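You operate a simulated robot arm through the tools that you are given. There is no shell and no other tool. Be economical: measure what you need, move in short steps, check, and stop when the job is done.

The job below is to be done with a simulated robot arm. You get a single attempt, and the scene is never put back.

Task
Open the tea canister and the sugar tin, ready for tea.
Fine: hold the air key in till the red button is up, lift the canister lid; the tin's lid goes on the door side leaf, the sugar scoop in the tin.

It is judged by the outcome, as a careful person would: the job done as asked, and still so three seconds after it is handed in. It fails if anything else is knocked over, pushed out of place, dropped, spilled or broken. A push-on lid holds only when it is set on centred and level and pressed home; a screw cap is set on level and turned clockwise until tight.

Robot
A 6-joint arm with a two-finger parallel gripper, fixed in place. Base frame: the origin is at the foot of the arm, x ahead of it, y to its left, z up. Lengths are in m, angles in rad, forces in N, time in s.
With the tool pointing down near the work surface it reaches from about 0.18 to 0.84 m from the base axis. Its first joint turns from -2.897 to 2.897 rad. Payload 3.91 kg.
The TCP is the grasp point between the finger pads, 0.03 m short of the fingertips. In the tool frame z runs along the fingers and y along their closing line. The gripper opens to 0.11 m. The fingers are 0.02 m wide and 0.01 m thick; the gripper's body (0.048 by 0.112 m) begins 0.055 m behind the TCP.
Orientation is that of the tool frame in the base frame, as a unit quaternion [x, y, z, w]. With the fingers straight down and closing along the base's y, the tool's x points along the base's -x, its y along +y and its z along -z.

Tools
- The arm moves only by the tool nudge_tool. Its argument "steps" is a list that holds one entry, the list of rows, each a list of 6 numbers: the shift along the tool's x, y, z in cm, then the turn, a rotation vector about the tool's x, y, z in rad. In form: [[[x, y, z, rx, ry, rz], ...]]. A call has 1 to 8 rows; each row shifts and turns the commanded pose from where the row before left it, along the tool's axes as they then stand. "hand" is the closure in counts, from 0 (fully open) to 255 (shut), set as the call begins (left out, the last holds). A row lasts 0.2 s, in which the tool goes at most 0.05 m and 0.15 rad; a call with a longer step from one row to the next is refused whole, and so is a gripper value outside its range. Where a pose cannot be reached the arm comes as near as it can. A force on the tool above 90 N (or 10 N above the force at the start of the call, whichever is more), or a blocked arm, ends the call early, and 0.2 s more pass. The fingers move at their own pace (about 0.108 m/s each) and stop on an object; they squeeze with about 32 N. The grip force told is the motor's: it shows also when the fingers shut on nothing. Time passes only in rows, and 0.2 s behind the last, so rows that do not move let the fingers close. The reply holds the time, the measured pose of the TCP, the force on the tool along the base axes, the opening and the grip force, in the units named above and with some noise.
- Cameras (640 x 400 px; columns grow to the right, rows downward): "scene" is fixed at [0.0501, -0.4988, 1.5644]; the picture's right is [0.42, -0.91, 0.00], its down [-0.73, -0.34, -0.59] and it looks along [0.53, 0.25, -0.81] (base axes); focal length 348 px, centre (320, 200). "wrist" rides on the gripper at [0.077, 0.007, -0.114] in the tool frame; the picture's right is [-0.09, 1.00, 0.00], its down [-0.80, -0.07, -0.59] and it looks along [-0.59, -0.05, 0.80] (tool axes); focal length 270 px, centre (320, 200). There is no depth. A picture from a camera that has moved, and an enlarged one, comes with that camera's place and axes in the base frame and with its lens.
- capture(camera): a new picture of that camera. No time passes.
- lift_body(by): slides the trunk up (or, below 0, down) by that many m; the arm rides with it, the base frame stays. It gives what a move gives, with no picture.
- close_up(camera, box): a new picture of the part [left, top, right, bottom] of that camera's present view, enlarged. No time passes.
- hand_in(): hands the job in; it is judged then, once.

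Go step by step. Nothing tells you positions but the pictures and the camera data: compare them with the known pose of the tool, close in by small moves and look again before you grip or let go. The budget is 120 turns and 76 pictures, counting those below and the enlarged ones. Unless the task says otherwise, let go and move clear before handing in, and close with one line.

The tools are called after "Call:" as a command line: name --argument value ..., lists and objects as JSON in quotes. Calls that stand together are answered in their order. nudge_tool: Moves the arm, as the interface text tells. Its arguments: {"type":"object","properties":{"steps":{"type":"array","items":{"type":"array","items":{"type":"array","items":{"type":"number"}}}},"hand":{"type":"number"}},"required":["steps"]} The other tools are called the same way: lift_body (by) slides the trunk up or down; capture (camera) takes a picture; close_up (camera, box) takes an enlarged picture of a part of a camera's view; hand_in () hands the job in.

At the start:

```text
t: 0.0
eef_pos: [0.396, -0.1033, 1.1909]
ee_rot: [0.0, 1.0, 0.0, 0.0]
wrist_force: [-0.6, 0.4, 0.3]
gripper_width: 0.11
grip_force: 0.0
trunk travel left (down, up): [-0.425, 0.115]
```

scene: 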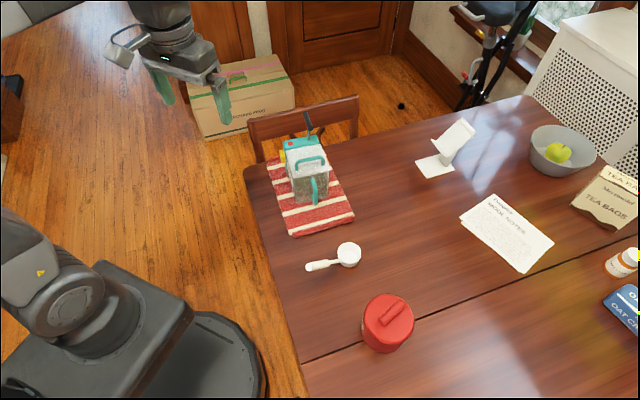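
wrist: 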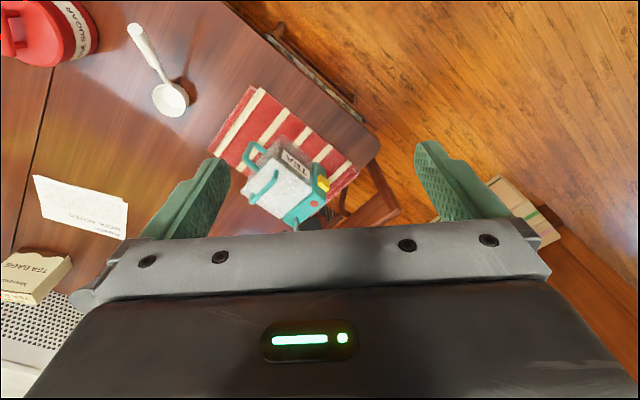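

I see the tea canister on a striped cloth, the scoop and the red sugar tin on the table. I'll look closer at each before moving.

Call:
close_up --camera "scene" --box '[240, 90, 380, 240]'

Call:
close_up --camera "scene" --box '[280, 220, 440, 360]'

Call:
close_up --camera "wrist" --box '[200, 70, 380, 240]'

Call:
close_up --camera "scene" --box '[400, 100, 640, 290]'

```text
2.67 times, centred on (310, 165) of scene
camera zoom: at [0.0501, -0.4988, 1.5644], right [0.42, -0.91, 0.0], down [-0.73, -0.34, -0.59], along [0.53, 0.25, -0.81], focal length 928 px, centre (347, 293)
```

zoom: 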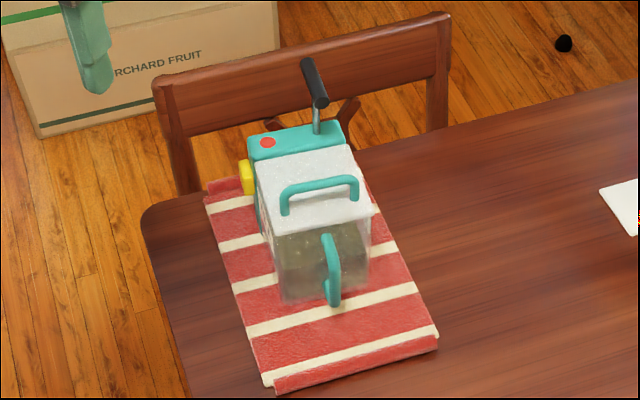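

```text
2.86 times, centred on (360, 290) of scene
camera zoom: at [0.0501, -0.4988, 1.5644], right [0.42, -0.91, 0.0], down [-0.73, -0.34, -0.59], along [0.53, 0.25, -0.81], focal length 994 px, centre (206, -57)
```

zoom: 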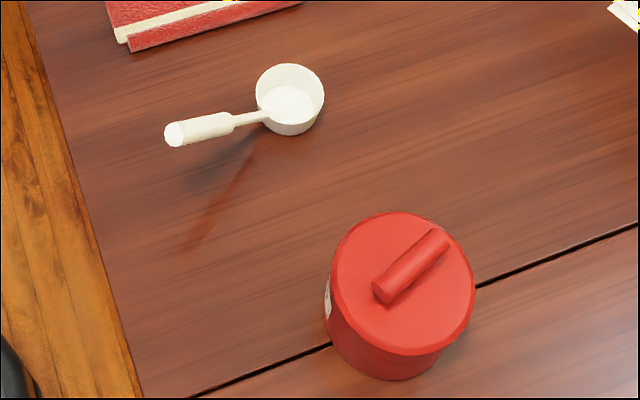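

```text
2.35 times, centred on (290, 155) of wrist
camera zoom: at [0.3185, -0.096, 1.304], right [0.09, 1.0, 0.0], down [0.8, -0.07, 0.59], along [0.59, -0.05, -0.8], focal length 636 px, centre (391, 306)
```

zoom: 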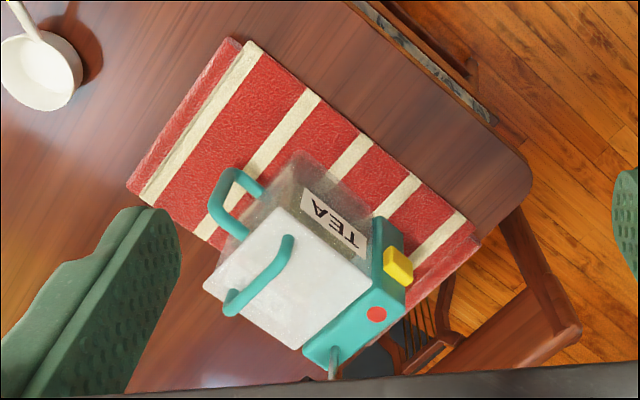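

```text
2.11 times, centred on (520, 195) of scene
camera zoom: at [0.0501, -0.4988, 1.5644], right [0.42, -0.91, 0.0], down [-0.73, -0.34, -0.59], along [0.53, 0.25, -0.81], focal length 732 px, centre (-101, 210)
```

zoom: 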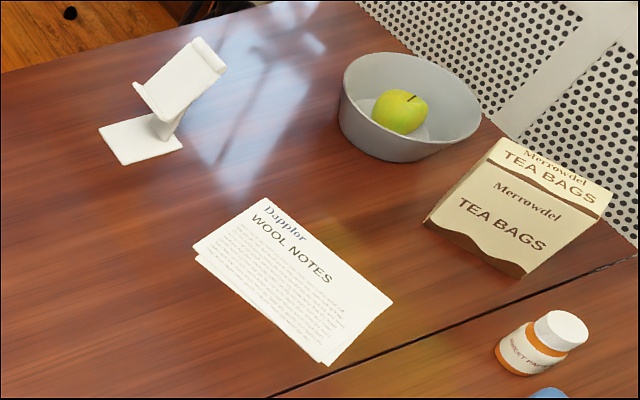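

The canister sits yawed about 45° near (0.59, -0.20), lid top at z≈0.89; the yellow air key is on the block's end near (0.61, -0.115). I'll move closer and yaw the tool to line up with it.

Call:
nudge_tool --steps '[[[-2.28, -3.34, 1.8, 0, 0, 0], [-2.28, -3.34, 1.8, 0, 0, 0], [-2.28, -3.34, 1.8, 0, 0, 0], [-2.28, -3.34, 1.8, 0, 0, 0], [-2.28, -3.34, 1.8, 0, 0, 0], [0, 0, 0, 0, 0, -0.15], [0, 0, 0, 0, 0, -0.15], [0, 0, 0, 0, 0, -0.15]]]' --hand 0

Call:
nudge_tool --steps '[[[0, 0, 0, 0, 0, -0.15], [0, 0, 0, 0, 0, -0.15]]]'

Call:
capture --camera "wrist"

```text
t: 1.8
eef_pos: [0.5103, -0.2698, 1.1001]
ee_rot: [-0.224, 0.974, 0.0, -0.001]
wrist_force: [0.0, 0.0, 0.2]
gripper_width: 0.1098
grip_force: 0.1
trunk travel left (down, up): [-0.425, 0.115]
```

```text
t: 2.4
eef_pos: [0.5116, -0.2701, 1.102]
ee_rot: [-0.368, 0.93, 0.0, 0.0]
wrist_force: [0.1, -0.4, 0.0]
gripper_width: 0.11
grip_force: 0.1
trunk travel left (down, up): [-0.425, 0.115]
```

```text
69 pictures are left
camera wrist: at [0.4498, -0.3172, 1.214], right [-0.62, 0.79, 0.0], down [0.63, 0.5, 0.59], along [0.47, 0.37, -0.8], focal length 270 px, centre (320, 200)
```

wrist: 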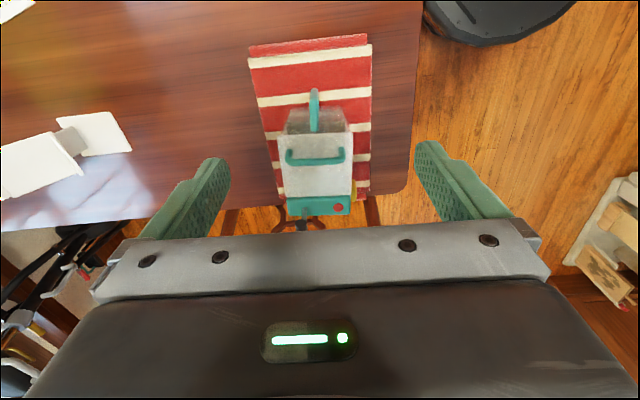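

The tool is nearly aligned with the canister. Enlarging to measure block ends, key and red button.

Call:
close_up --camera "wrist" --box '[250, 80, 390, 230]'

```text
2.67 times, centred on (320, 155) of wrist
camera zoom: at [0.4498, -0.3172, 1.214], right [-0.62, 0.79, 0.0], down [0.63, 0.5, 0.59], along [0.47, 0.37, -0.8], focal length 721 px, centre (320, 320)
```

zoom: 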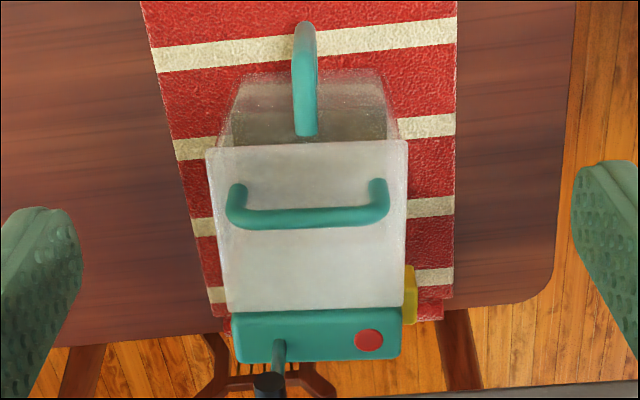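

Key sits at about (0.613, -0.117, 0.846), facing outwards along (-0.64, 0.77). I'll yaw the tool so the camera looks onto the key's face and I can later press it with closed fingertips.

Call:
nudge_tool --steps '[[[0, 0, 0, 0, 0, 0.15], [0, 0, 0, 0, 0, 0.15], [0, 0, 0, 0, 0, 0.15], [0, 0, 0, 0, 0, 0.15], [0, 0, 0, 0, 0, 0.15], [0, 0, 0, 0, 0, 0.15], [0, 0, 0, 0, 0, 0.15], [0, 0, 0, 0, 0, 0.15]]]'

Call:
nudge_tool --steps '[[[0, 0, 0, 0, 0, 0.15], [0, 0, 0, 0, 0, 0.15], [0, 0, 0, 0, 0, 0.127]]]'

```text
t: 4.2
eef_pos: [0.5103, -0.2704, 1.1009]
ee_rot: [0.223, 0.975, -0.001, 0.0]
wrist_force: [-0.4, -0.6, 0.0]
gripper_width: 0.1102
grip_force: 0.0
trunk travel left (down, up): [-0.425, 0.115]
```

```text
t: 5.0
eef_pos: [0.5105, -0.2698, 1.1004]
ee_rot: [0.424, 0.905, -0.001, -0.001]
wrist_force: [-0.7, -0.3, 0.5]
gripper_width: 0.1099
grip_force: 0.1
trunk travel left (down, up): [-0.425, 0.115]
```

Yaw set. Moving sideways to the key side, then down a bit, for a look.

Call:
nudge_tool --steps '[[[2.5, 3.52, 0, 0, 0, 0], [2.5, 3.52, 0, 0, 0, 0], [2.5, 3.52, 0, 0, 0, 0], [2.5, 3.52, 0, 0, 0, 0], [2.5, 3.52, 0, 0, 0, 0], [0, 0, 4.0, 0, 0, 0], [0, 0, 4.5, 0, 0, 0], [0, 0, 4.5, 0, 0, 0]]]'

Call:
capture --camera "wrist"

```text
t: 6.8
eef_pos: [0.565, -0.0617, 0.9694]
ee_rot: [0.423, 0.906, -0.002, 0.0]
wrist_force: [0.6, 0.0, 0.5]
gripper_width: 0.1098
grip_force: 0.0
trunk travel left (down, up): [-0.425, 0.115]
```

```text
67 pictures are left
camera wrist: at [0.521, 0.0026, 1.0829], right [0.82, 0.57, 0.0], down [0.46, -0.66, 0.59], along [0.34, -0.49, -0.8], focal length 270 px, centre (320, 200)
```

wrist: 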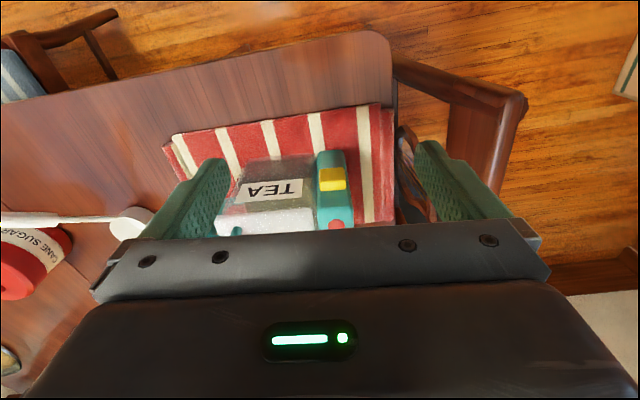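

Call:
close_up --camera "wrist" --box '[210, 120, 400, 240]'

```text
3.33 times, centred on (305, 180) of wrist
camera zoom: at [0.521, 0.0026, 1.0829], right [0.82, 0.57, 0.0], down [0.46, -0.66, 0.59], along [0.34, -0.49, -0.8], focal length 901 px, centre (370, 267)
```

zoom: 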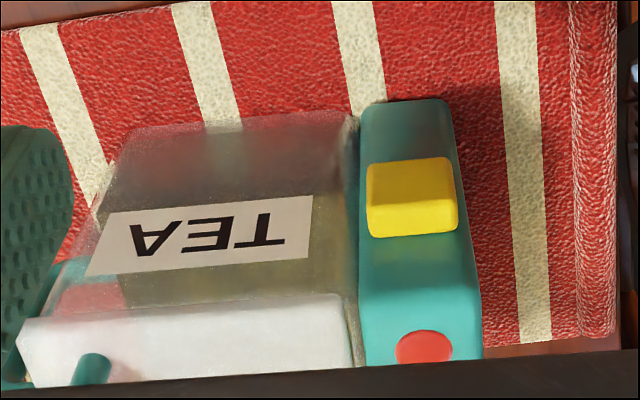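

The key is a yellow pad about 3 cm across at roughly (0.615, -0.113, 0.843). I'll close the fingers, descend just outside it, and approach.

Call:
nudge_tool --steps '[[[0, 0.5, 0, 0, 0, 0], [0, 0, 3.5, 0, 0, 0], [0, 0, 3.5, 0, 0, 0], [0, 0, 3.6, 0, 0, 0], [-1.5, 0, 0, 0, 0, 0], [-1.5, 0, 0, 0, 0, 0], [0, 0, 0, 0, 0, 0]]]' --hand 255

Call:
capture --camera "wrist"

Call:
close_up --camera "scene" --box '[250, 100, 370, 220]'

```text
t: 8.4
eef_pos: [0.589, -0.0821, 0.8635]
ee_rot: [0.423, 0.906, 0.0, 0.0]
wrist_force: [0.2, -0.3, -0.1]
gripper_width: 0.0
grip_force: 31.7
trunk travel left (down, up): [-0.425, 0.115]
```

```text
65 pictures are left
camera wrist: at [0.5455, -0.0173, 0.9761], right [0.82, 0.57, 0.0], down [0.46, -0.66, 0.59], along [0.34, -0.49, -0.8], focal length 270 px, centre (320, 200)
```

wrist: 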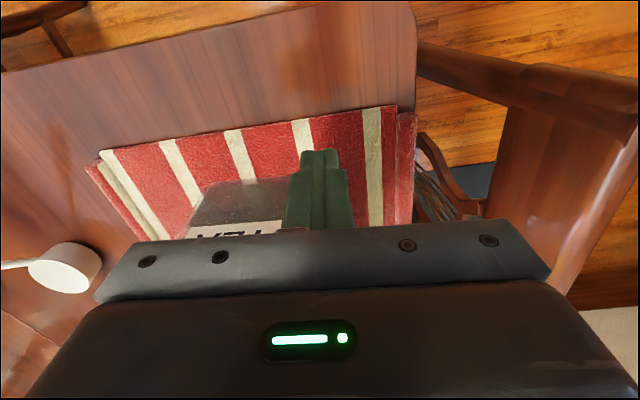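

```text
3.33 times, centred on (310, 160) of scene
camera zoom: at [0.0501, -0.4988, 1.5644], right [0.42, -0.91, 0.0], down [-0.73, -0.34, -0.59], along [0.53, 0.25, -0.81], focal length 1160 px, centre (353, 333)
```

zoom: 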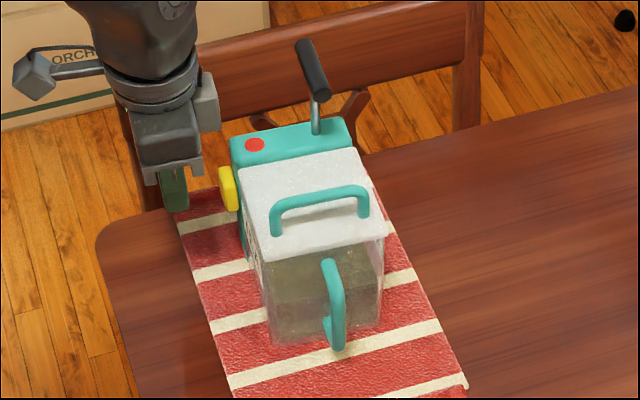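

Fingers are about 3 cm short of the key and aligned. Creeping in.

Call:
nudge_tool --steps '[[[-1.0, 0, 0, 0, 0, 0], [-1.0, 0, 0, 0, 0, 0], [-0.3, 0, 0, 0, 0, 0]]]'

Call:
close_up --camera "scene" --box '[250, 100, 370, 220]'

```text
t: 9.2
eef_pos: [0.6034, -0.0986, 0.8648]
ee_rot: [0.423, 0.906, 0.0, 0.0]
wrist_force: [-0.4, 0.3, 0.4]
gripper_width: 0.0
grip_force: 32.3
trunk travel left (down, up): [-0.425, 0.115]
```

```text
3.33 times, centred on (310, 160) of scene
camera zoom: at [0.0501, -0.4988, 1.5644], right [0.42, -0.91, 0.0], down [-0.73, -0.34, -0.59], along [0.53, 0.25, -0.81], focal length 1160 px, centre (353, 333)
```

zoom: 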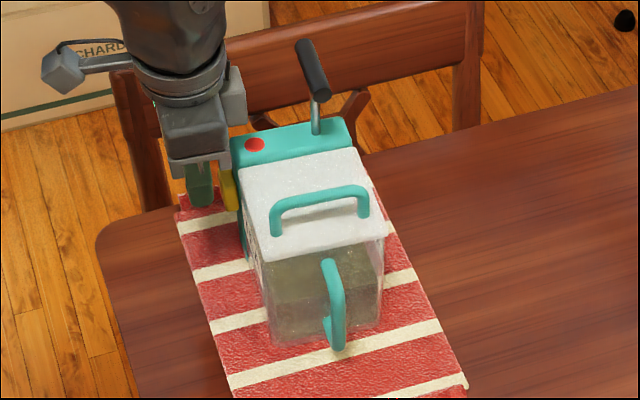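

Almost touching. Two small steps more.

Call:
nudge_tool --steps '[[[-0.3, 0, 0, 0, 0, 0], [-0.3, 0, 0, 0, 0, 0]]]'

Call:
nudge_tool --steps '[[[-0.2, 0, 0, 0, 0, 0]]]'

```text
t: 9.8
eef_pos: [0.6064, -0.1039, 0.8626]
ee_rot: [0.424, 0.906, 0.0, 0.0]
wrist_force: [-0.9, -0.1, 0.6]
gripper_width: 0.0001
grip_force: 32.2
trunk travel left (down, up): [-0.425, 0.115]
```

```text
t: 10.2
eef_pos: [0.6077, -0.1048, 0.8638]
ee_rot: [0.424, 0.906, 0.0, -0.001]
wrist_force: [0.4, 0.2, -0.2]
gripper_width: 0.0
grip_force: 32.3
trunk travel left (down, up): [-0.425, 0.115]
```

Call:
nudge_tool --steps '[[[-0.2, 0, 0, 0, 0, 0]]]'

Call:
nudge_tool --steps '[[[-0.2, 0, 0, 0, 0, 0]]]'

Call:
close_up --camera "scene" --box '[250, 100, 370, 220]'

```text
t: 10.6
eef_pos: [0.6084, -0.1056, 0.8637]
ee_rot: [0.423, 0.906, 0.0, 0.0]
wrist_force: [-0.8, 0.6, -0.2]
gripper_width: 0.0
grip_force: 32.2
trunk travel left (down, up): [-0.425, 0.115]
```

```text
t: 11.0
eef_pos: [0.6092, -0.1083, 0.8643]
ee_rot: [0.424, 0.906, 0.0, 0.0]
wrist_force: [-0.4, 0.7, -0.1]
gripper_width: 0.0003
grip_force: 31.9
trunk travel left (down, up): [-0.425, 0.115]
```

```text
3.33 times, centred on (310, 160) of scene
camera zoom: at [0.0501, -0.4988, 1.5644], right [0.42, -0.91, 0.0], down [-0.73, -0.34, -0.59], along [0.53, 0.25, -0.81], focal length 1160 px, centre (353, 333)
```

zoom: 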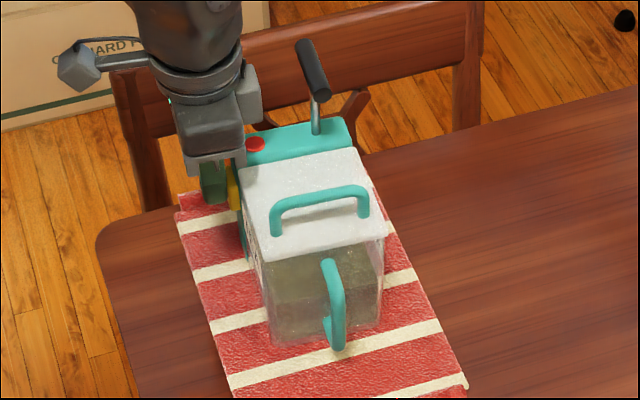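

The fingers are on the key with very light force, and the red button seems to be changing. A bit further and hold.

Call:
nudge_tool --steps '[[[-0.2, 0, 0, 0, 0, 0], [0, 0, 0, 0, 0, 0], [0, 0, 0, 0, 0, 0], [0, 0, 0, 0, 0, 0]]]'

Call:
close_up --camera "scene" --box '[280, 120, 350, 180]'

```text
t: 12.0
eef_pos: [0.611, -0.1097, 0.8659]
ee_rot: [0.424, 0.906, 0.0, 0.0]
wrist_force: [-1.3, 2.0, 0.1]
gripper_width: 0.0
grip_force: 32.2
trunk travel left (down, up): [-0.425, 0.115]
```

```text
6.67 times, centred on (315, 150) of scene
camera zoom: at [0.0501, -0.4988, 1.5644], right [0.42, -0.91, 0.0], down [-0.73, -0.34, -0.59], along [0.53, 0.25, -0.81], focal length 2320 px, centre (353, 533)
```

zoom: 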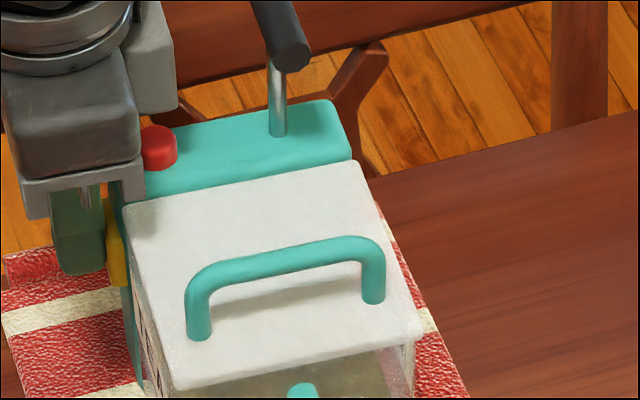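

The red button is rising while the force stays near 2.5 N. I keep holding until it stops rising.

Call:
nudge_tool --steps '[[[0, 0, 0, 0, 0, 0], [0, 0, 0, 0, 0, 0], [0, 0, 0, 0, 0, 0], [0, 0, 0, 0, 0, 0], [0, 0, 0, 0, 0, 0], [0, 0, 0, 0, 0, 0], [0, 0, 0, 0, 0, 0], [0, 0, 0, 0, 0, 0]]]'

Call:
close_up --camera "scene" --box '[280, 120, 350, 180]'

```text
t: 13.8
eef_pos: [0.6097, -0.1094, 0.8652]
ee_rot: [0.423, 0.906, 0.0, 0.0]
wrist_force: [-0.4, 1.5, 0.0]
gripper_width: 0.0001
grip_force: 32.2
trunk travel left (down, up): [-0.425, 0.115]
```

```text
6.67 times, centred on (315, 150) of scene
camera zoom: at [0.0501, -0.4988, 1.5644], right [0.42, -0.91, 0.0], down [-0.73, -0.34, -0.59], along [0.53, 0.25, -0.81], focal length 2320 px, centre (353, 533)
```

zoom: 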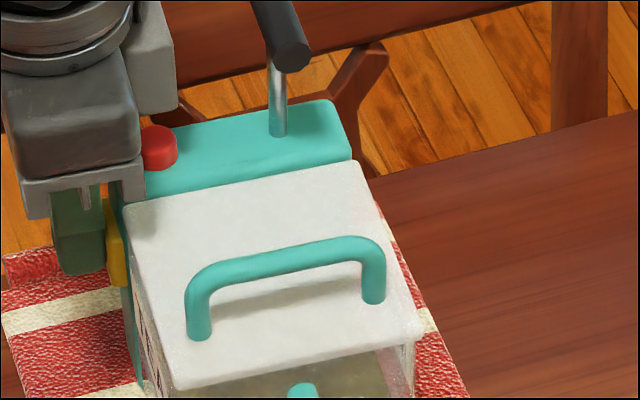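

The button is fully up and steady, so the vacuum is released. I'll back off, rise, and go over the lid bar at about (0.582, -0.220, 0.91), with the fingers partly open.

Call:
nudge_tool --steps '[[[2.0, 0, 0, 0, 0, 0], [2.0, 0, 0, 0, 0, 0], [0, 0, -4.5, 0, 0, 0], [0, 0, -4.5, 0, 0, 0], [0, 0, -4.5, 0, 0, 0]]]'

Call:
nudge_tool --steps '[[[-3.6, -3.1, 0, 0, 0, 0], [-3.6, -3.1, 0, 0, 0, 0], [-3.6, -3.0, 0, 0, 0, 0], [0, 0, 0, 0, 0, 0]]]' --hand 139

Call:
capture --camera "wrist"

Call:
close_up --camera "scene" --box '[250, 60, 390, 200]'

```text
t: 15.0
eef_pos: [0.5833, -0.0775, 1.0009]
ee_rot: [0.424, 0.906, 0.0, 0.0]
wrist_force: [-0.2, -0.7, 0.6]
gripper_width: 0.0002
grip_force: 32.2
trunk travel left (down, up): [-0.425, 0.115]
```

```text
t: 16.0
eef_pos: [0.5836, -0.2219, 0.9988]
ee_rot: [0.424, 0.906, 0.0, 0.0]
wrist_force: [-1.0, -0.5, -0.6]
gripper_width: 0.0502
grip_force: 0.0
trunk travel left (down, up): [-0.425, 0.115]
```

```text
59 pictures are left
camera wrist: at [0.5385, -0.1577, 1.1125], right [0.82, 0.57, 0.0], down [0.46, -0.66, 0.59], along [0.34, -0.49, -0.8], focal length 270 px, centre (320, 200)
```

wrist: 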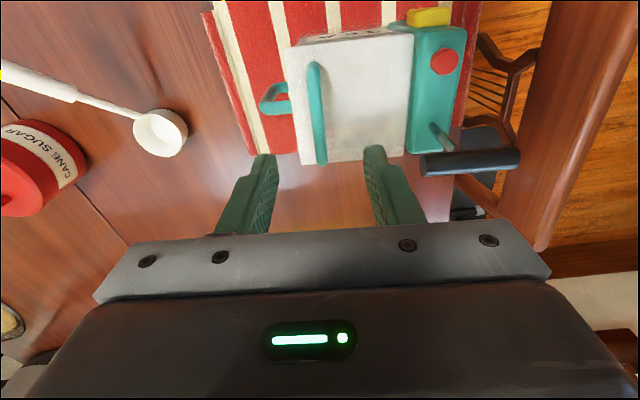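

```text
2.86 times, centred on (320, 130) of scene
camera zoom: at [0.0501, -0.4988, 1.5644], right [0.42, -0.91, 0.0], down [-0.73, -0.34, -0.59], along [0.53, 0.25, -0.81], focal length 994 px, centre (320, 400)
```

zoom: 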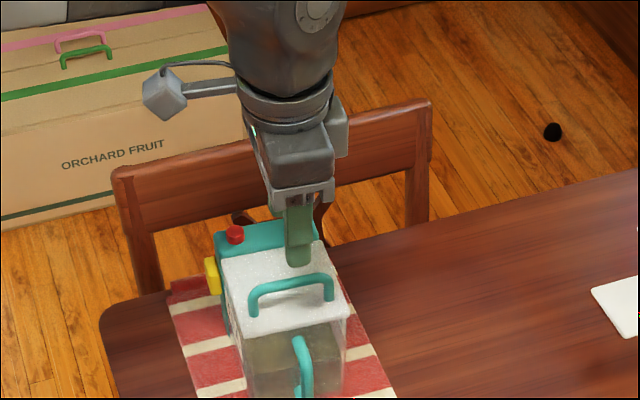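

The red button stays up. The bar is near the lid's front edge, so the lid may be hinged at the block; I'll go down and grip the bar, then test gently.

Call:
nudge_tool --steps '[[[0, 0, 3.0, 0, 0, 0], [0, 0, 2.5, 0, 0, 0], [0, 0, 1.0, 0, 0, 0], [0, 0, 0.7, 0, 0, 0]]]'

Call:
close_up --camera "scene" --box '[270, 110, 370, 210]'

Call:
capture --camera "wrist"

```text
t: 17.0
eef_pos: [0.5851, -0.2195, 0.9276]
ee_rot: [0.423, 0.906, 0.0, 0.0]
wrist_force: [0.1, 0.8, -0.1]
gripper_width: 0.05
grip_force: 0.1
trunk travel left (down, up): [-0.425, 0.115]
```

```text
4.00 times, centred on (320, 160) of scene
camera zoom: at [0.0501, -0.4988, 1.5644], right [0.42, -0.91, 0.0], down [-0.73, -0.34, -0.59], along [0.53, 0.25, -0.81], focal length 1392 px, centre (320, 360)
```

zoom: 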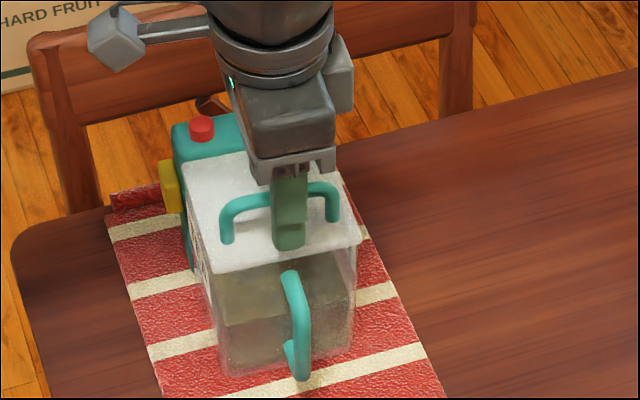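

```text
56 pictures are left
camera wrist: at [0.5398, -0.1552, 1.0415], right [0.82, 0.57, 0.0], down [0.46, -0.66, 0.59], along [0.34, -0.49, -0.8], focal length 270 px, centre (320, 200)
```

wrist: 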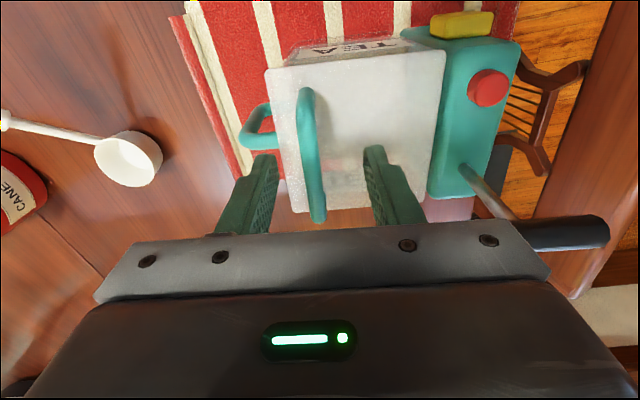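

The fingers straddle the bar with tips just above the lid. Closing gently on it.

Call:
nudge_tool --steps '[[[0, -0.2, 0.2, 0, 0, 0], [0, 0, 0, 0, 0, 0], [0, 0, 0, 0, 0, 0]]]' --hand 255

Call:
close_up --camera "scene" --box '[270, 110, 370, 210]'

```text
t: 17.8
eef_pos: [0.5829, -0.2221, 0.9263]
ee_rot: [0.423, 0.906, 0.001, 0.0]
wrist_force: [-2.4, 0.2, 1.5]
gripper_width: 0.0091
grip_force: 32.1
trunk travel left (down, up): [-0.425, 0.115]
```

```text
4.00 times, centred on (320, 160) of scene
camera zoom: at [0.0501, -0.4988, 1.5644], right [0.42, -0.91, 0.0], down [-0.73, -0.34, -0.59], along [0.53, 0.25, -0.81], focal length 1392 px, centre (320, 360)
```

zoom: 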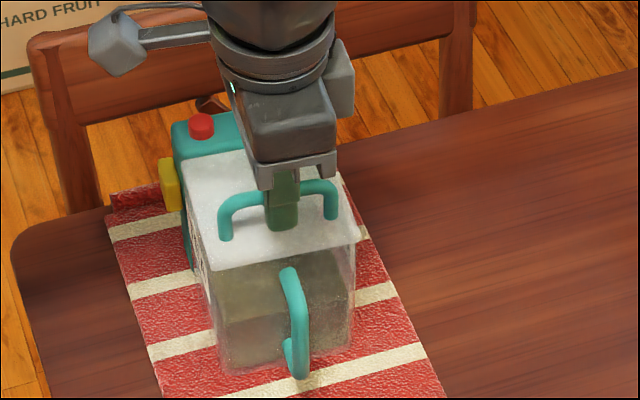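

The bar is gripped (9 mm). I lift a few millimetres and look whether it comes free or hinges.

Call:
nudge_tool --steps '[[[0, 0, -0.3, 0, 0, 0], [0, 0, -0.3, 0, 0, 0], [0, 0, 0, 0, 0, 0]]]'

Call:
close_up --camera "wrist" --box '[240, 0, 540, 240]'

```text
t: 18.6
eef_pos: [0.5842, -0.221, 0.9324]
ee_rot: [0.423, 0.906, 0.0, 0.0]
wrist_force: [0.1, 2.5, 0.4]
gripper_width: 0.0091
grip_force: 31.9
trunk travel left (down, up): [-0.425, 0.115]
```

```text
1.67 times, centred on (390, 120) of wrist
camera zoom: at [0.5391, -0.1569, 1.0454], right [0.82, 0.57, 0.0], down [0.46, -0.66, 0.59], along [0.34, -0.49, -0.8], focal length 450 px, centre (203, 333)
```

zoom: 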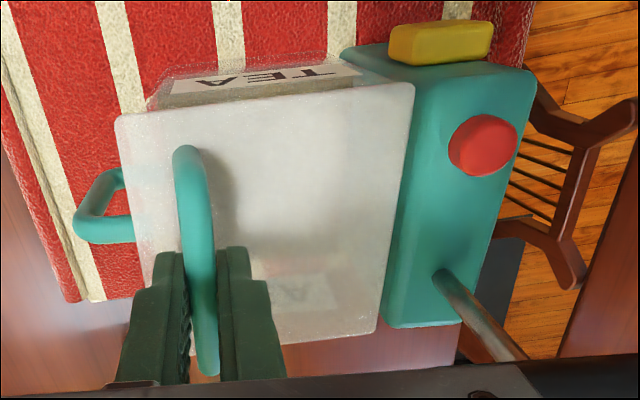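

Low force. Another 8 mm, then a scene view to tell hinge from free lid.

Call:
nudge_tool --steps '[[[0, 0, -0.4, 0, 0, 0], [0, 0, -0.4, 0, 0, 0], [0, 0, 0, 0, 0, 0]]]'

Call:
close_up --camera "scene" --box '[270, 110, 370, 210]'

Call:
close_up --camera "wrist" --box '[240, 0, 540, 240]'

```text
t: 19.4
eef_pos: [0.5828, -0.2208, 0.9379]
ee_rot: [0.423, 0.906, 0.0, 0.0]
wrist_force: [1.5, 1.3, 0.3]
gripper_width: 0.0087
grip_force: 31.6
trunk travel left (down, up): [-0.425, 0.115]
```

```text
4.00 times, centred on (320, 160) of scene
camera zoom: at [0.0501, -0.4988, 1.5644], right [0.42, -0.91, 0.0], down [-0.73, -0.34, -0.59], along [0.53, 0.25, -0.81], focal length 1392 px, centre (320, 360)
```

zoom: 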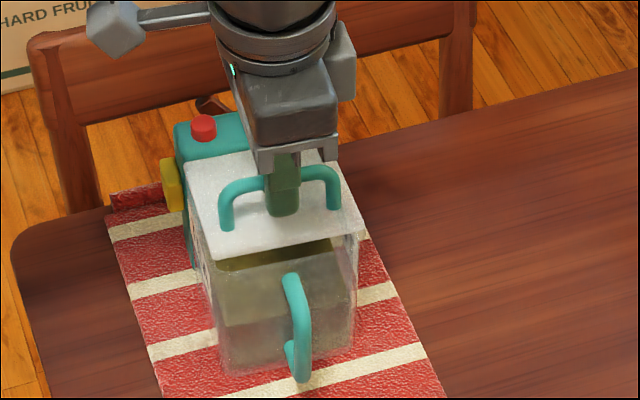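

```text
1.67 times, centred on (390, 120) of wrist
camera zoom: at [0.5388, -0.1569, 1.0524], right [0.82, 0.57, 0.0], down [0.46, -0.66, 0.59], along [0.34, -0.49, -0.8], focal length 450 px, centre (203, 333)
```

zoom: 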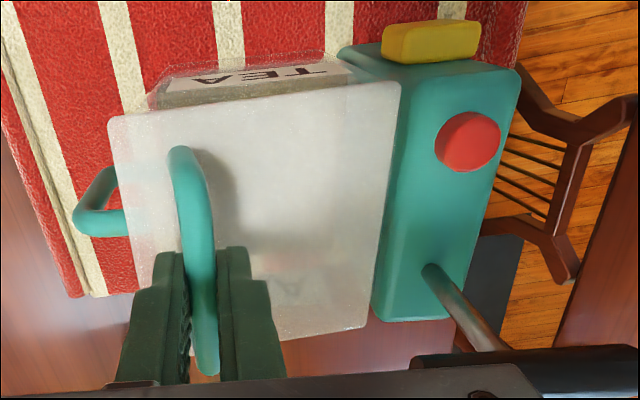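

The front has opened while the back edge stays at the block: it is hinged there. I'll follow an arc of about 7.5 cm radius round that hinge, in small checked steps.

Call:
nudge_tool --steps '[[[0, 0.4, -0.2, 0, 0, 0], [0, 0.34, -0.3, 0, 0, 0], [0, 0.38, -0.55, 0, 0, 0], [0, 0.42, -0.5, 0, 0, 0], [0, 0.41, -0.5, 0, 0, 0]]]'

Call:
close_up --camera "scene" --box '[270, 110, 370, 210]'

Call:
capture --camera "wrist"

```text
t: 20.6
eef_pos: [0.5966, -0.2096, 0.9587]
ee_rot: [0.423, 0.906, 0.0, 0.0]
wrist_force: [0.5, 1.0, 0.7]
gripper_width: 0.0088
grip_force: 31.9
trunk travel left (down, up): [-0.425, 0.115]
```

```text
4.00 times, centred on (320, 160) of scene
camera zoom: at [0.0501, -0.4988, 1.5644], right [0.42, -0.91, 0.0], down [-0.73, -0.34, -0.59], along [0.53, 0.25, -0.81], focal length 1392 px, centre (320, 360)
```

zoom: 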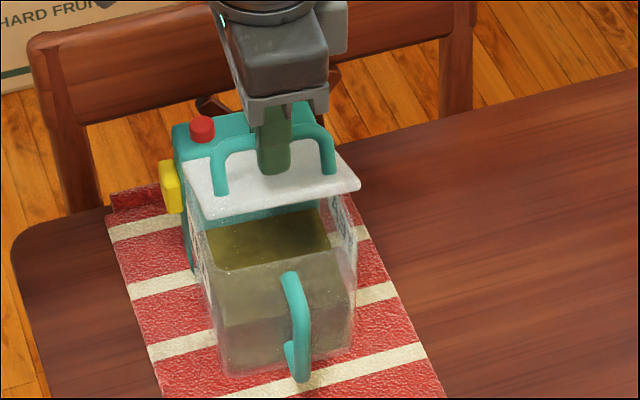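

```text
50 pictures are left
camera wrist: at [0.5521, -0.1451, 1.0727], right [0.82, 0.57, 0.0], down [0.46, -0.66, 0.59], along [0.34, -0.49, -0.8], focal length 270 px, centre (320, 200)
```

wrist: 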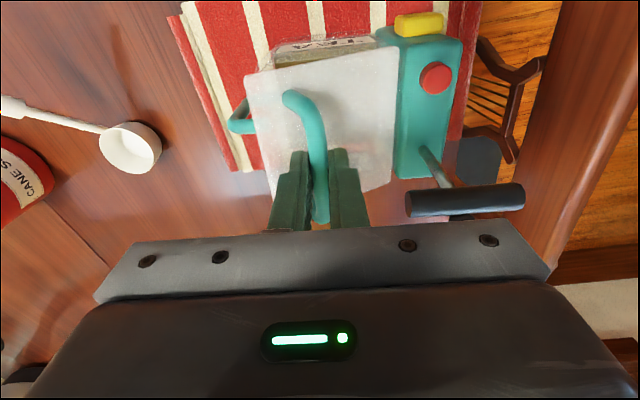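

The lid follows well and the canister hasn't moved. Continuing the arc.

Call:
nudge_tool --steps '[[[0, 0.5, -0.45, 0, 0, 0], [0, 0.53, -0.4, 0, 0, 0], [0, 0.54, -0.36, 0, 0, 0], [0, 0.58, -0.3, 0, 0, 0], [0, 0.61, -0.25, 0, 0, 0], [0, 0.63, -0.2, 0, 0, 0]]]'

Call:
close_up --camera "scene" --box '[270, 110, 370, 210]'

```text
t: 22.0
eef_pos: [0.6244, -0.1881, 0.9798]
ee_rot: [0.424, 0.906, -0.001, -0.001]
wrist_force: [-0.2, 0.3, -2.2]
gripper_width: 0.009
grip_force: 31.5
trunk travel left (down, up): [-0.425, 0.115]
```

```text
4.00 times, centred on (320, 160) of scene
camera zoom: at [0.0501, -0.4988, 1.5644], right [0.42, -0.91, 0.0], down [-0.73, -0.34, -0.59], along [0.53, 0.25, -0.81], focal length 1392 px, centre (320, 360)
```

zoom: 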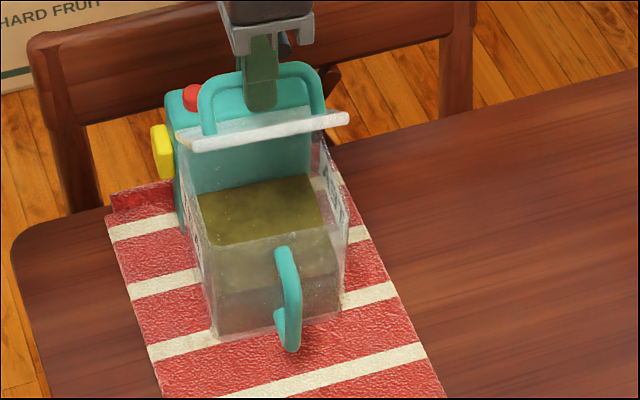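

The canister has been dragged back about 3 cm by the last moves; the lid must have bound in the fingers. I look closely before correcting.

Call:
capture --camera "wrist"

Call:
capture --camera "scene"

```text
48 pictures are left
camera wrist: at [0.5795, -0.1232, 1.0934], right [0.82, 0.57, 0.0], down [0.46, -0.66, 0.59], along [0.34, -0.49, -0.8], focal length 270 px, centre (320, 200)
```

wrist: 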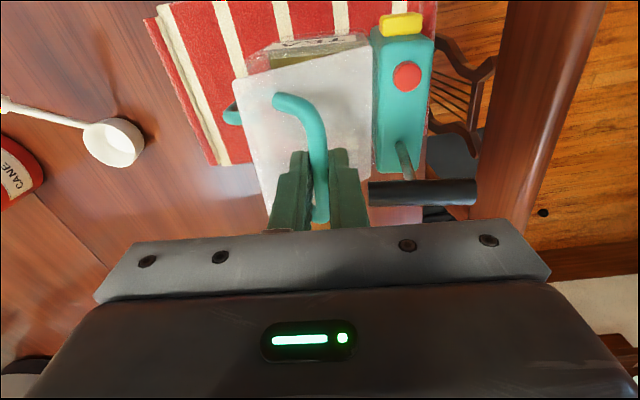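

```text
47 pictures are left
```

scene: 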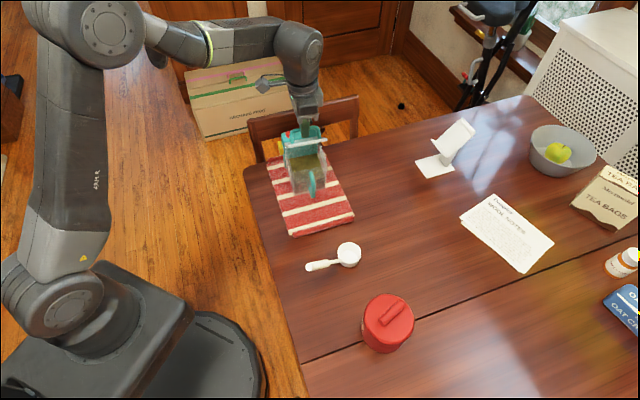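

The canister is shifted about 2.8 cm along its back direction because the true hinge radius is larger (≈8.7 cm), so the arc was too flat. I'll continue with a steeper arc and tilt the tool with the lid, and later draw the canister back by its handle.

Call:
nudge_tool --steps '[[[0, 0.6, -0.28, 0.08, 0, 0], [0, 0.578, -0.297, 0.08, 0, 0], [0, 0.56, -0.293, 0.08, 0, 0]]]'

Call:
close_up --camera "scene" --box '[270, 90, 370, 210]'

```text
t: 22.8
eef_pos: [0.6372, -0.1773, 0.9862]
ee_rot: [0.42, 0.9, -0.109, -0.051]
wrist_force: [-0.1, 0.1, -3.7]
gripper_width: 0.0091
grip_force: 31.8
trunk travel left (down, up): [-0.425, 0.115]
```

```text
3.33 times, centred on (320, 150) of scene
camera zoom: at [0.0501, -0.4988, 1.5644], right [0.42, -0.91, 0.0], down [-0.73, -0.34, -0.59], along [0.53, 0.25, -0.81], focal length 1160 px, centre (320, 367)
```

zoom: 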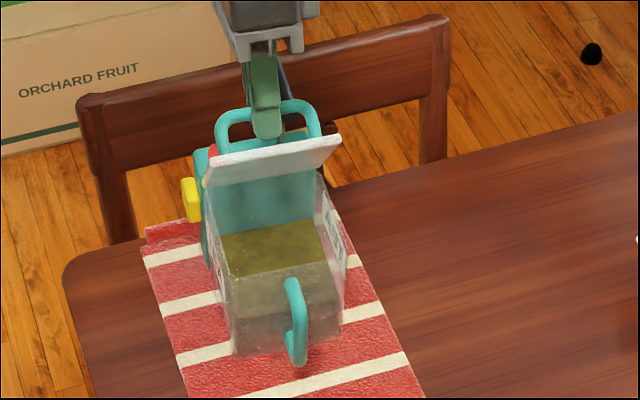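

The lid is past 60° and the canister no longer slides. Continuing.

Call:
nudge_tool --steps '[[[0, 0.554, -0.24, 0.08, 0, 0], [0, 0.538, -0.264, 0.08, 0, 0], [0, 0.525, -0.298, 0.08, 0, 0], [0, 0.385, -0.234, 0, 0, 0]]]'

Call:
close_up --camera "scene" --box '[270, 90, 370, 210]'

Call:
capture --camera "wrist"

```text
t: 23.8
eef_pos: [0.6554, -0.1624, 0.9878]
ee_rot: [0.411, 0.88, -0.216, -0.102]
wrist_force: [0.0, -0.2, -2.8]
gripper_width: 0.0088
grip_force: 32.0
trunk travel left (down, up): [-0.425, 0.115]
```

```text
3.33 times, centred on (320, 150) of scene
camera zoom: at [0.0501, -0.4988, 1.5644], right [0.42, -0.91, 0.0], down [-0.73, -0.34, -0.59], along [0.53, 0.25, -0.81], focal length 1160 px, centre (320, 367)
```

zoom: 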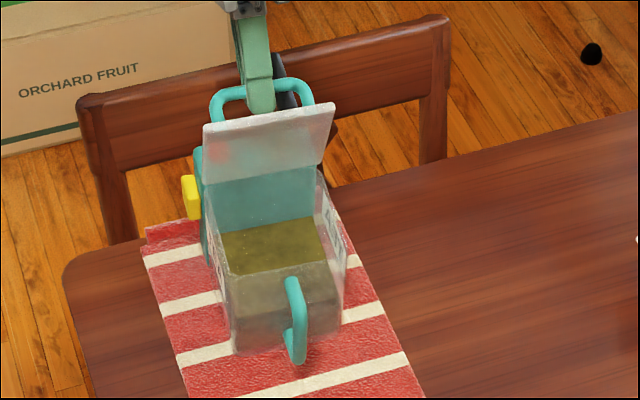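

```text
44 pictures are left
camera wrist: at [0.6513, -0.0647, 1.0865], right [0.73, 0.5, -0.46], down [0.68, -0.48, 0.56], along [0.06, -0.72, -0.69], focal length 270 px, centre (320, 200)
```

wrist: 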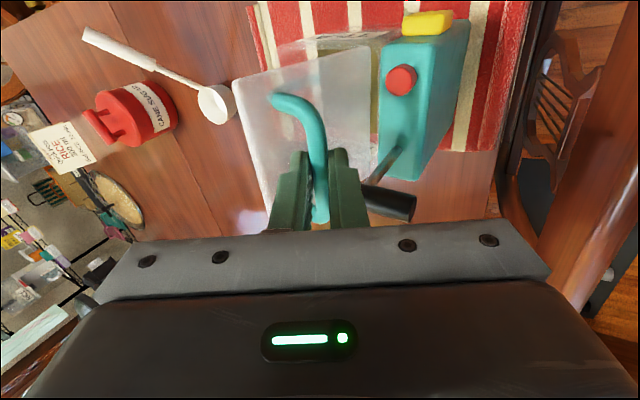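

Canister still, lid now about 80° open and clear of the pump handle so far. A few more small arc steps.

Call:
nudge_tool --steps '[[[0, 0.413, -0.181, 0, 0, 0], [0, 0.42, -0.17, 0, 0, 0], [0, 0.43, -0.15, 0, 0, 0]]]'

Call:
close_up --camera "scene" --box '[270, 90, 370, 210]'

Call:
close_up --camera "wrist" --box '[220, 0, 500, 240]'

```text
t: 24.6
eef_pos: [0.6664, -0.1528, 0.9891]
ee_rot: [0.411, 0.88, -0.216, -0.1]
wrist_force: [-0.2, 0.2, -4.0]
gripper_width: 0.0092
grip_force: 32.0
trunk travel left (down, up): [-0.425, 0.115]
```

```text
3.33 times, centred on (320, 150) of scene
camera zoom: at [0.0501, -0.4988, 1.5644], right [0.42, -0.91, 0.0], down [-0.73, -0.34, -0.59], along [0.53, 0.25, -0.81], focal length 1160 px, centre (320, 367)
```

zoom: 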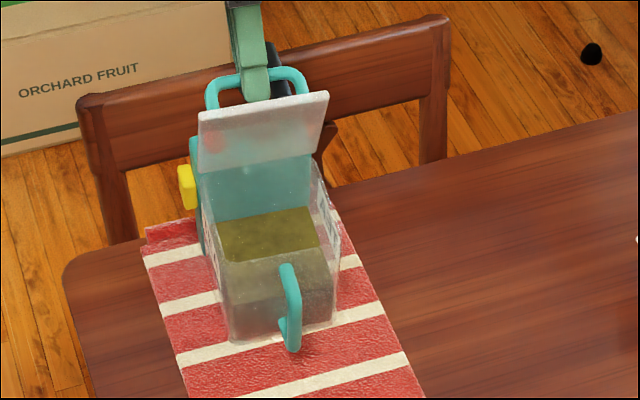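

```text
1.67 times, centred on (360, 120) of wrist
camera zoom: at [0.6618, -0.0549, 1.0859], right [0.73, 0.5, -0.46], down [0.68, -0.48, 0.56], along [0.06, -0.72, -0.69], focal length 450 px, centre (253, 333)
```

zoom: 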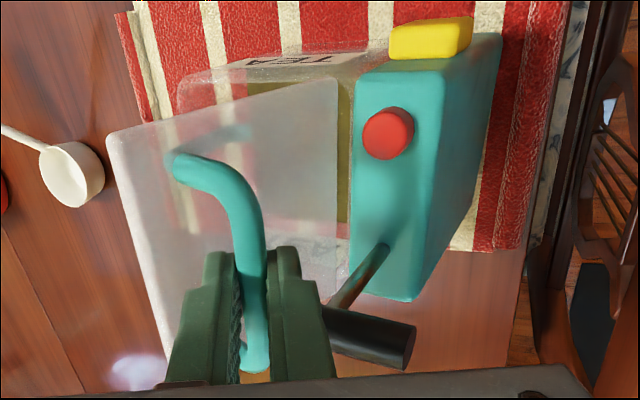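

The canister slid ~1 cm more: the rear finger's edge seems to meet the pump handle. I'll loosen to a loose cage round the bar, slide 1.4 cm along the bar towards the key side, and grip again.

Call:
nudge_tool --steps '[[[0, -0.2, 0.1, 0, 0, 0], [0, 0, 0, 0, 0, 0], [0.7, 0, 0, 0, 0, 0], [0.7, 0, 0, 0, 0, 0], [0, 0, 0, 0, 0, 0]]]' --hand 222

Call:
close_up --camera "wrist" --box '[220, 0, 500, 240]'

Call:
close_up --camera "scene" --box '[270, 90, 370, 210]'

```text
t: 25.8
eef_pos: [0.6558, -0.1445, 0.9892]
ee_rot: [0.412, 0.88, -0.215, -0.101]
wrist_force: [-0.3, 0.5, 1.2]
gripper_width: 0.0141
grip_force: 0.2
trunk travel left (down, up): [-0.425, 0.115]
```

```text
1.67 times, centred on (360, 120) of wrist
camera zoom: at [0.6507, -0.047, 1.0858], right [0.73, 0.5, -0.46], down [0.68, -0.48, 0.56], along [0.06, -0.72, -0.69], focal length 450 px, centre (253, 333)
```

zoom: 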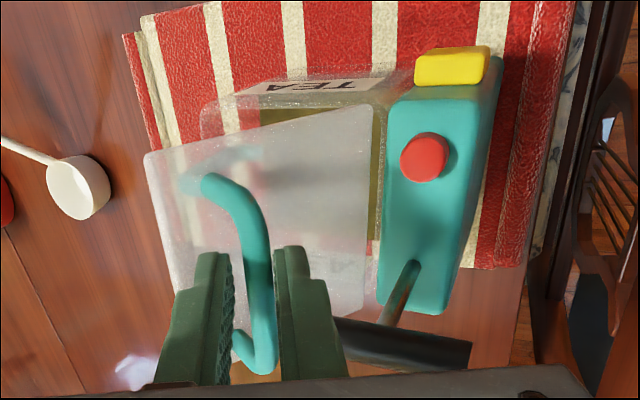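

```text
3.33 times, centred on (320, 150) of scene
camera zoom: at [0.0501, -0.4988, 1.5644], right [0.42, -0.91, 0.0], down [-0.73, -0.34, -0.59], along [0.53, 0.25, -0.81], focal length 1160 px, centre (320, 367)
```

zoom: 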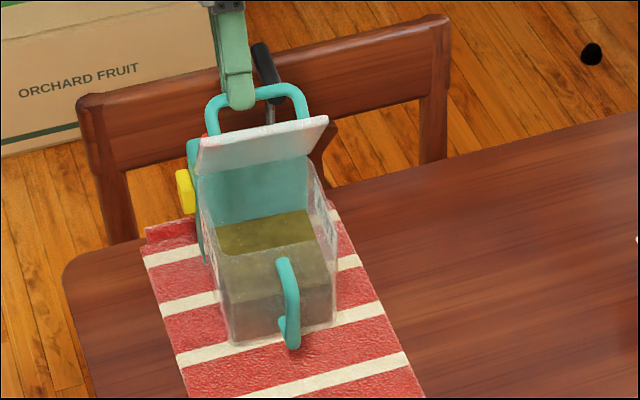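

The lid rests caged between the fingers, now clear of the pump handle. I'll keep the loose cage and push the bar further back along the arc without binding.

Call:
nudge_tool --steps '[[[0, 0.385, -0.23, 0, 0, 0], [0, 0.395, -0.21, 0, 0, 0], [0, 0.4, -0.2, 0, 0, 0], [0, 0.4, -0.2, 0, 0, 0]]]'

Call:
close_up --camera "wrist" --box '[220, 0, 500, 240]'

Call:
close_up --camera "scene" --box '[270, 90, 370, 210]'

```text
t: 26.8
eef_pos: [0.6693, -0.1325, 0.989]
ee_rot: [0.411, 0.88, -0.215, -0.101]
wrist_force: [-0.4, -0.1, -0.7]
gripper_width: 0.0145
grip_force: 0.3
trunk travel left (down, up): [-0.425, 0.115]
```

```text
1.67 times, centred on (360, 120) of wrist
camera zoom: at [0.6643, -0.0348, 1.0858], right [0.73, 0.5, -0.46], down [0.68, -0.48, 0.56], along [0.06, -0.72, -0.69], focal length 450 px, centre (253, 333)
```

zoom: 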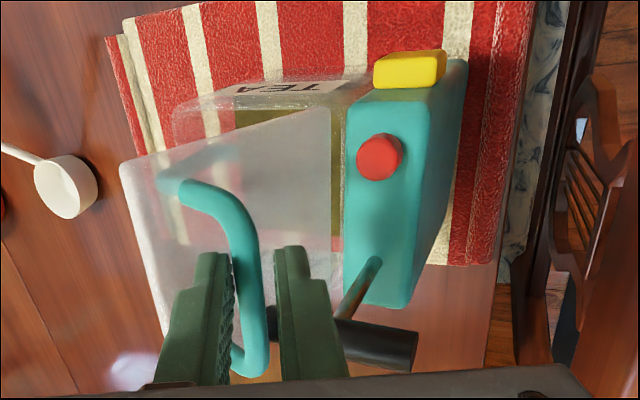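

```text
3.33 times, centred on (320, 150) of scene
camera zoom: at [0.0501, -0.4988, 1.5644], right [0.42, -0.91, 0.0], down [-0.73, -0.34, -0.59], along [0.53, 0.25, -0.81], focal length 1160 px, centre (320, 367)
```

zoom: 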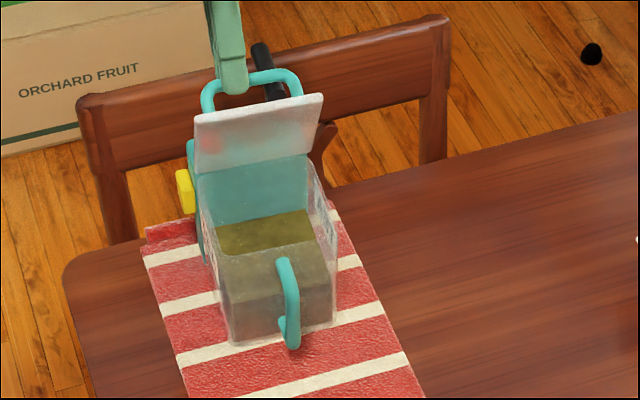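

Canister stays put and the lid is near 80°. Continuing the same way.

Call:
nudge_tool --steps '[[[0, 0.4, -0.2, 0, 0, 0], [0, 0.41, -0.19, 0, 0, 0], [0, 0.42, -0.17, 0, 0, 0], [0, 0.43, -0.15, 0, 0, 0]]]'

Call:
close_up --camera "wrist" --box '[220, 0, 500, 240]'

Call:
close_up --camera "scene" --box '[270, 90, 370, 210]'

```text
t: 27.8
eef_pos: [0.6808, -0.1215, 0.9868]
ee_rot: [0.412, 0.88, -0.215, -0.101]
wrist_force: [0.2, -0.1, -0.3]
gripper_width: 0.0142
grip_force: 0.1
trunk travel left (down, up): [-0.425, 0.115]
```

```text
1.67 times, centred on (360, 120) of wrist
camera zoom: at [0.6782, -0.0241, 1.0842], right [0.73, 0.5, -0.46], down [0.68, -0.48, 0.56], along [0.06, -0.72, -0.69], focal length 450 px, centre (253, 333)
```

zoom: 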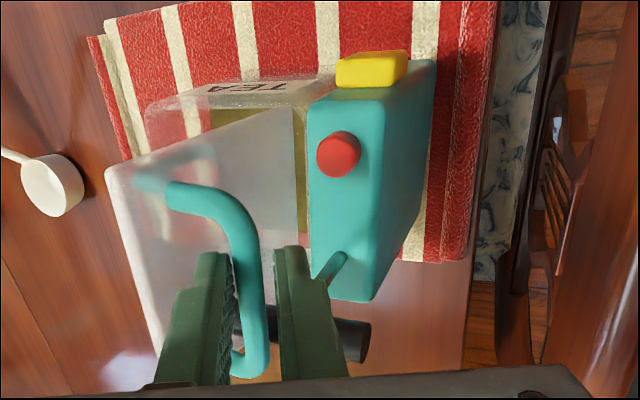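

```text
3.33 times, centred on (320, 150) of scene
camera zoom: at [0.0501, -0.4988, 1.5644], right [0.42, -0.91, 0.0], down [-0.73, -0.34, -0.59], along [0.53, 0.25, -0.81], focal length 1160 px, centre (320, 367)
```

zoom: 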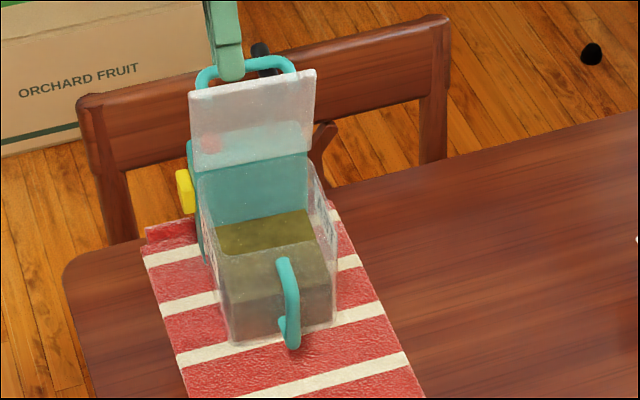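

The lid is about vertical, canister unmoved. Three or four more steps to take it past vertical.

Call:
nudge_tool --steps '[[[0, 0.43, -0.15, 0, 0, 0], [0, 0.44, -0.13, 0, 0, 0], [0, 0.45, -0.11, 0, 0, 0]]]'

Call:
close_up --camera "wrist" --box '[220, 0, 500, 240]'

Call:
close_up --camera "scene" --box '[270, 90, 370, 210]'

```text
t: 28.6
eef_pos: [0.6939, -0.1142, 0.9833]
ee_rot: [0.412, 0.88, -0.215, -0.101]
wrist_force: [-0.1, -0.6, 1.3]
gripper_width: 0.015
grip_force: 0.2
trunk travel left (down, up): [-0.425, 0.115]
```

```text
1.67 times, centred on (360, 120) of wrist
camera zoom: at [0.6897, -0.0161, 1.0812], right [0.73, 0.5, -0.46], down [0.68, -0.48, 0.56], along [0.06, -0.72, -0.69], focal length 450 px, centre (253, 333)
```

zoom: 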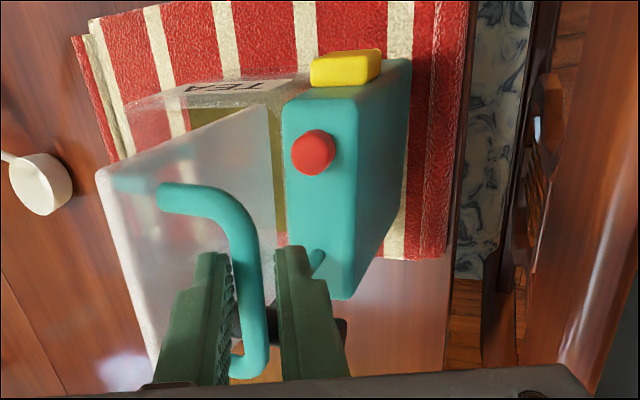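

```text
3.33 times, centred on (320, 150) of scene
camera zoom: at [0.0501, -0.4988, 1.5644], right [0.42, -0.91, 0.0], down [-0.73, -0.34, -0.59], along [0.53, 0.25, -0.81], focal length 1160 px, centre (320, 367)
```

zoom: 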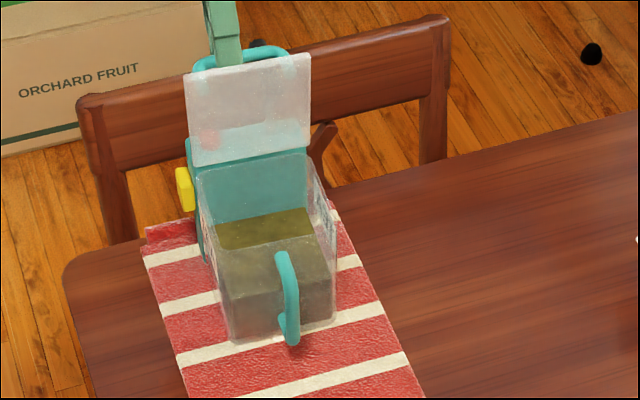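

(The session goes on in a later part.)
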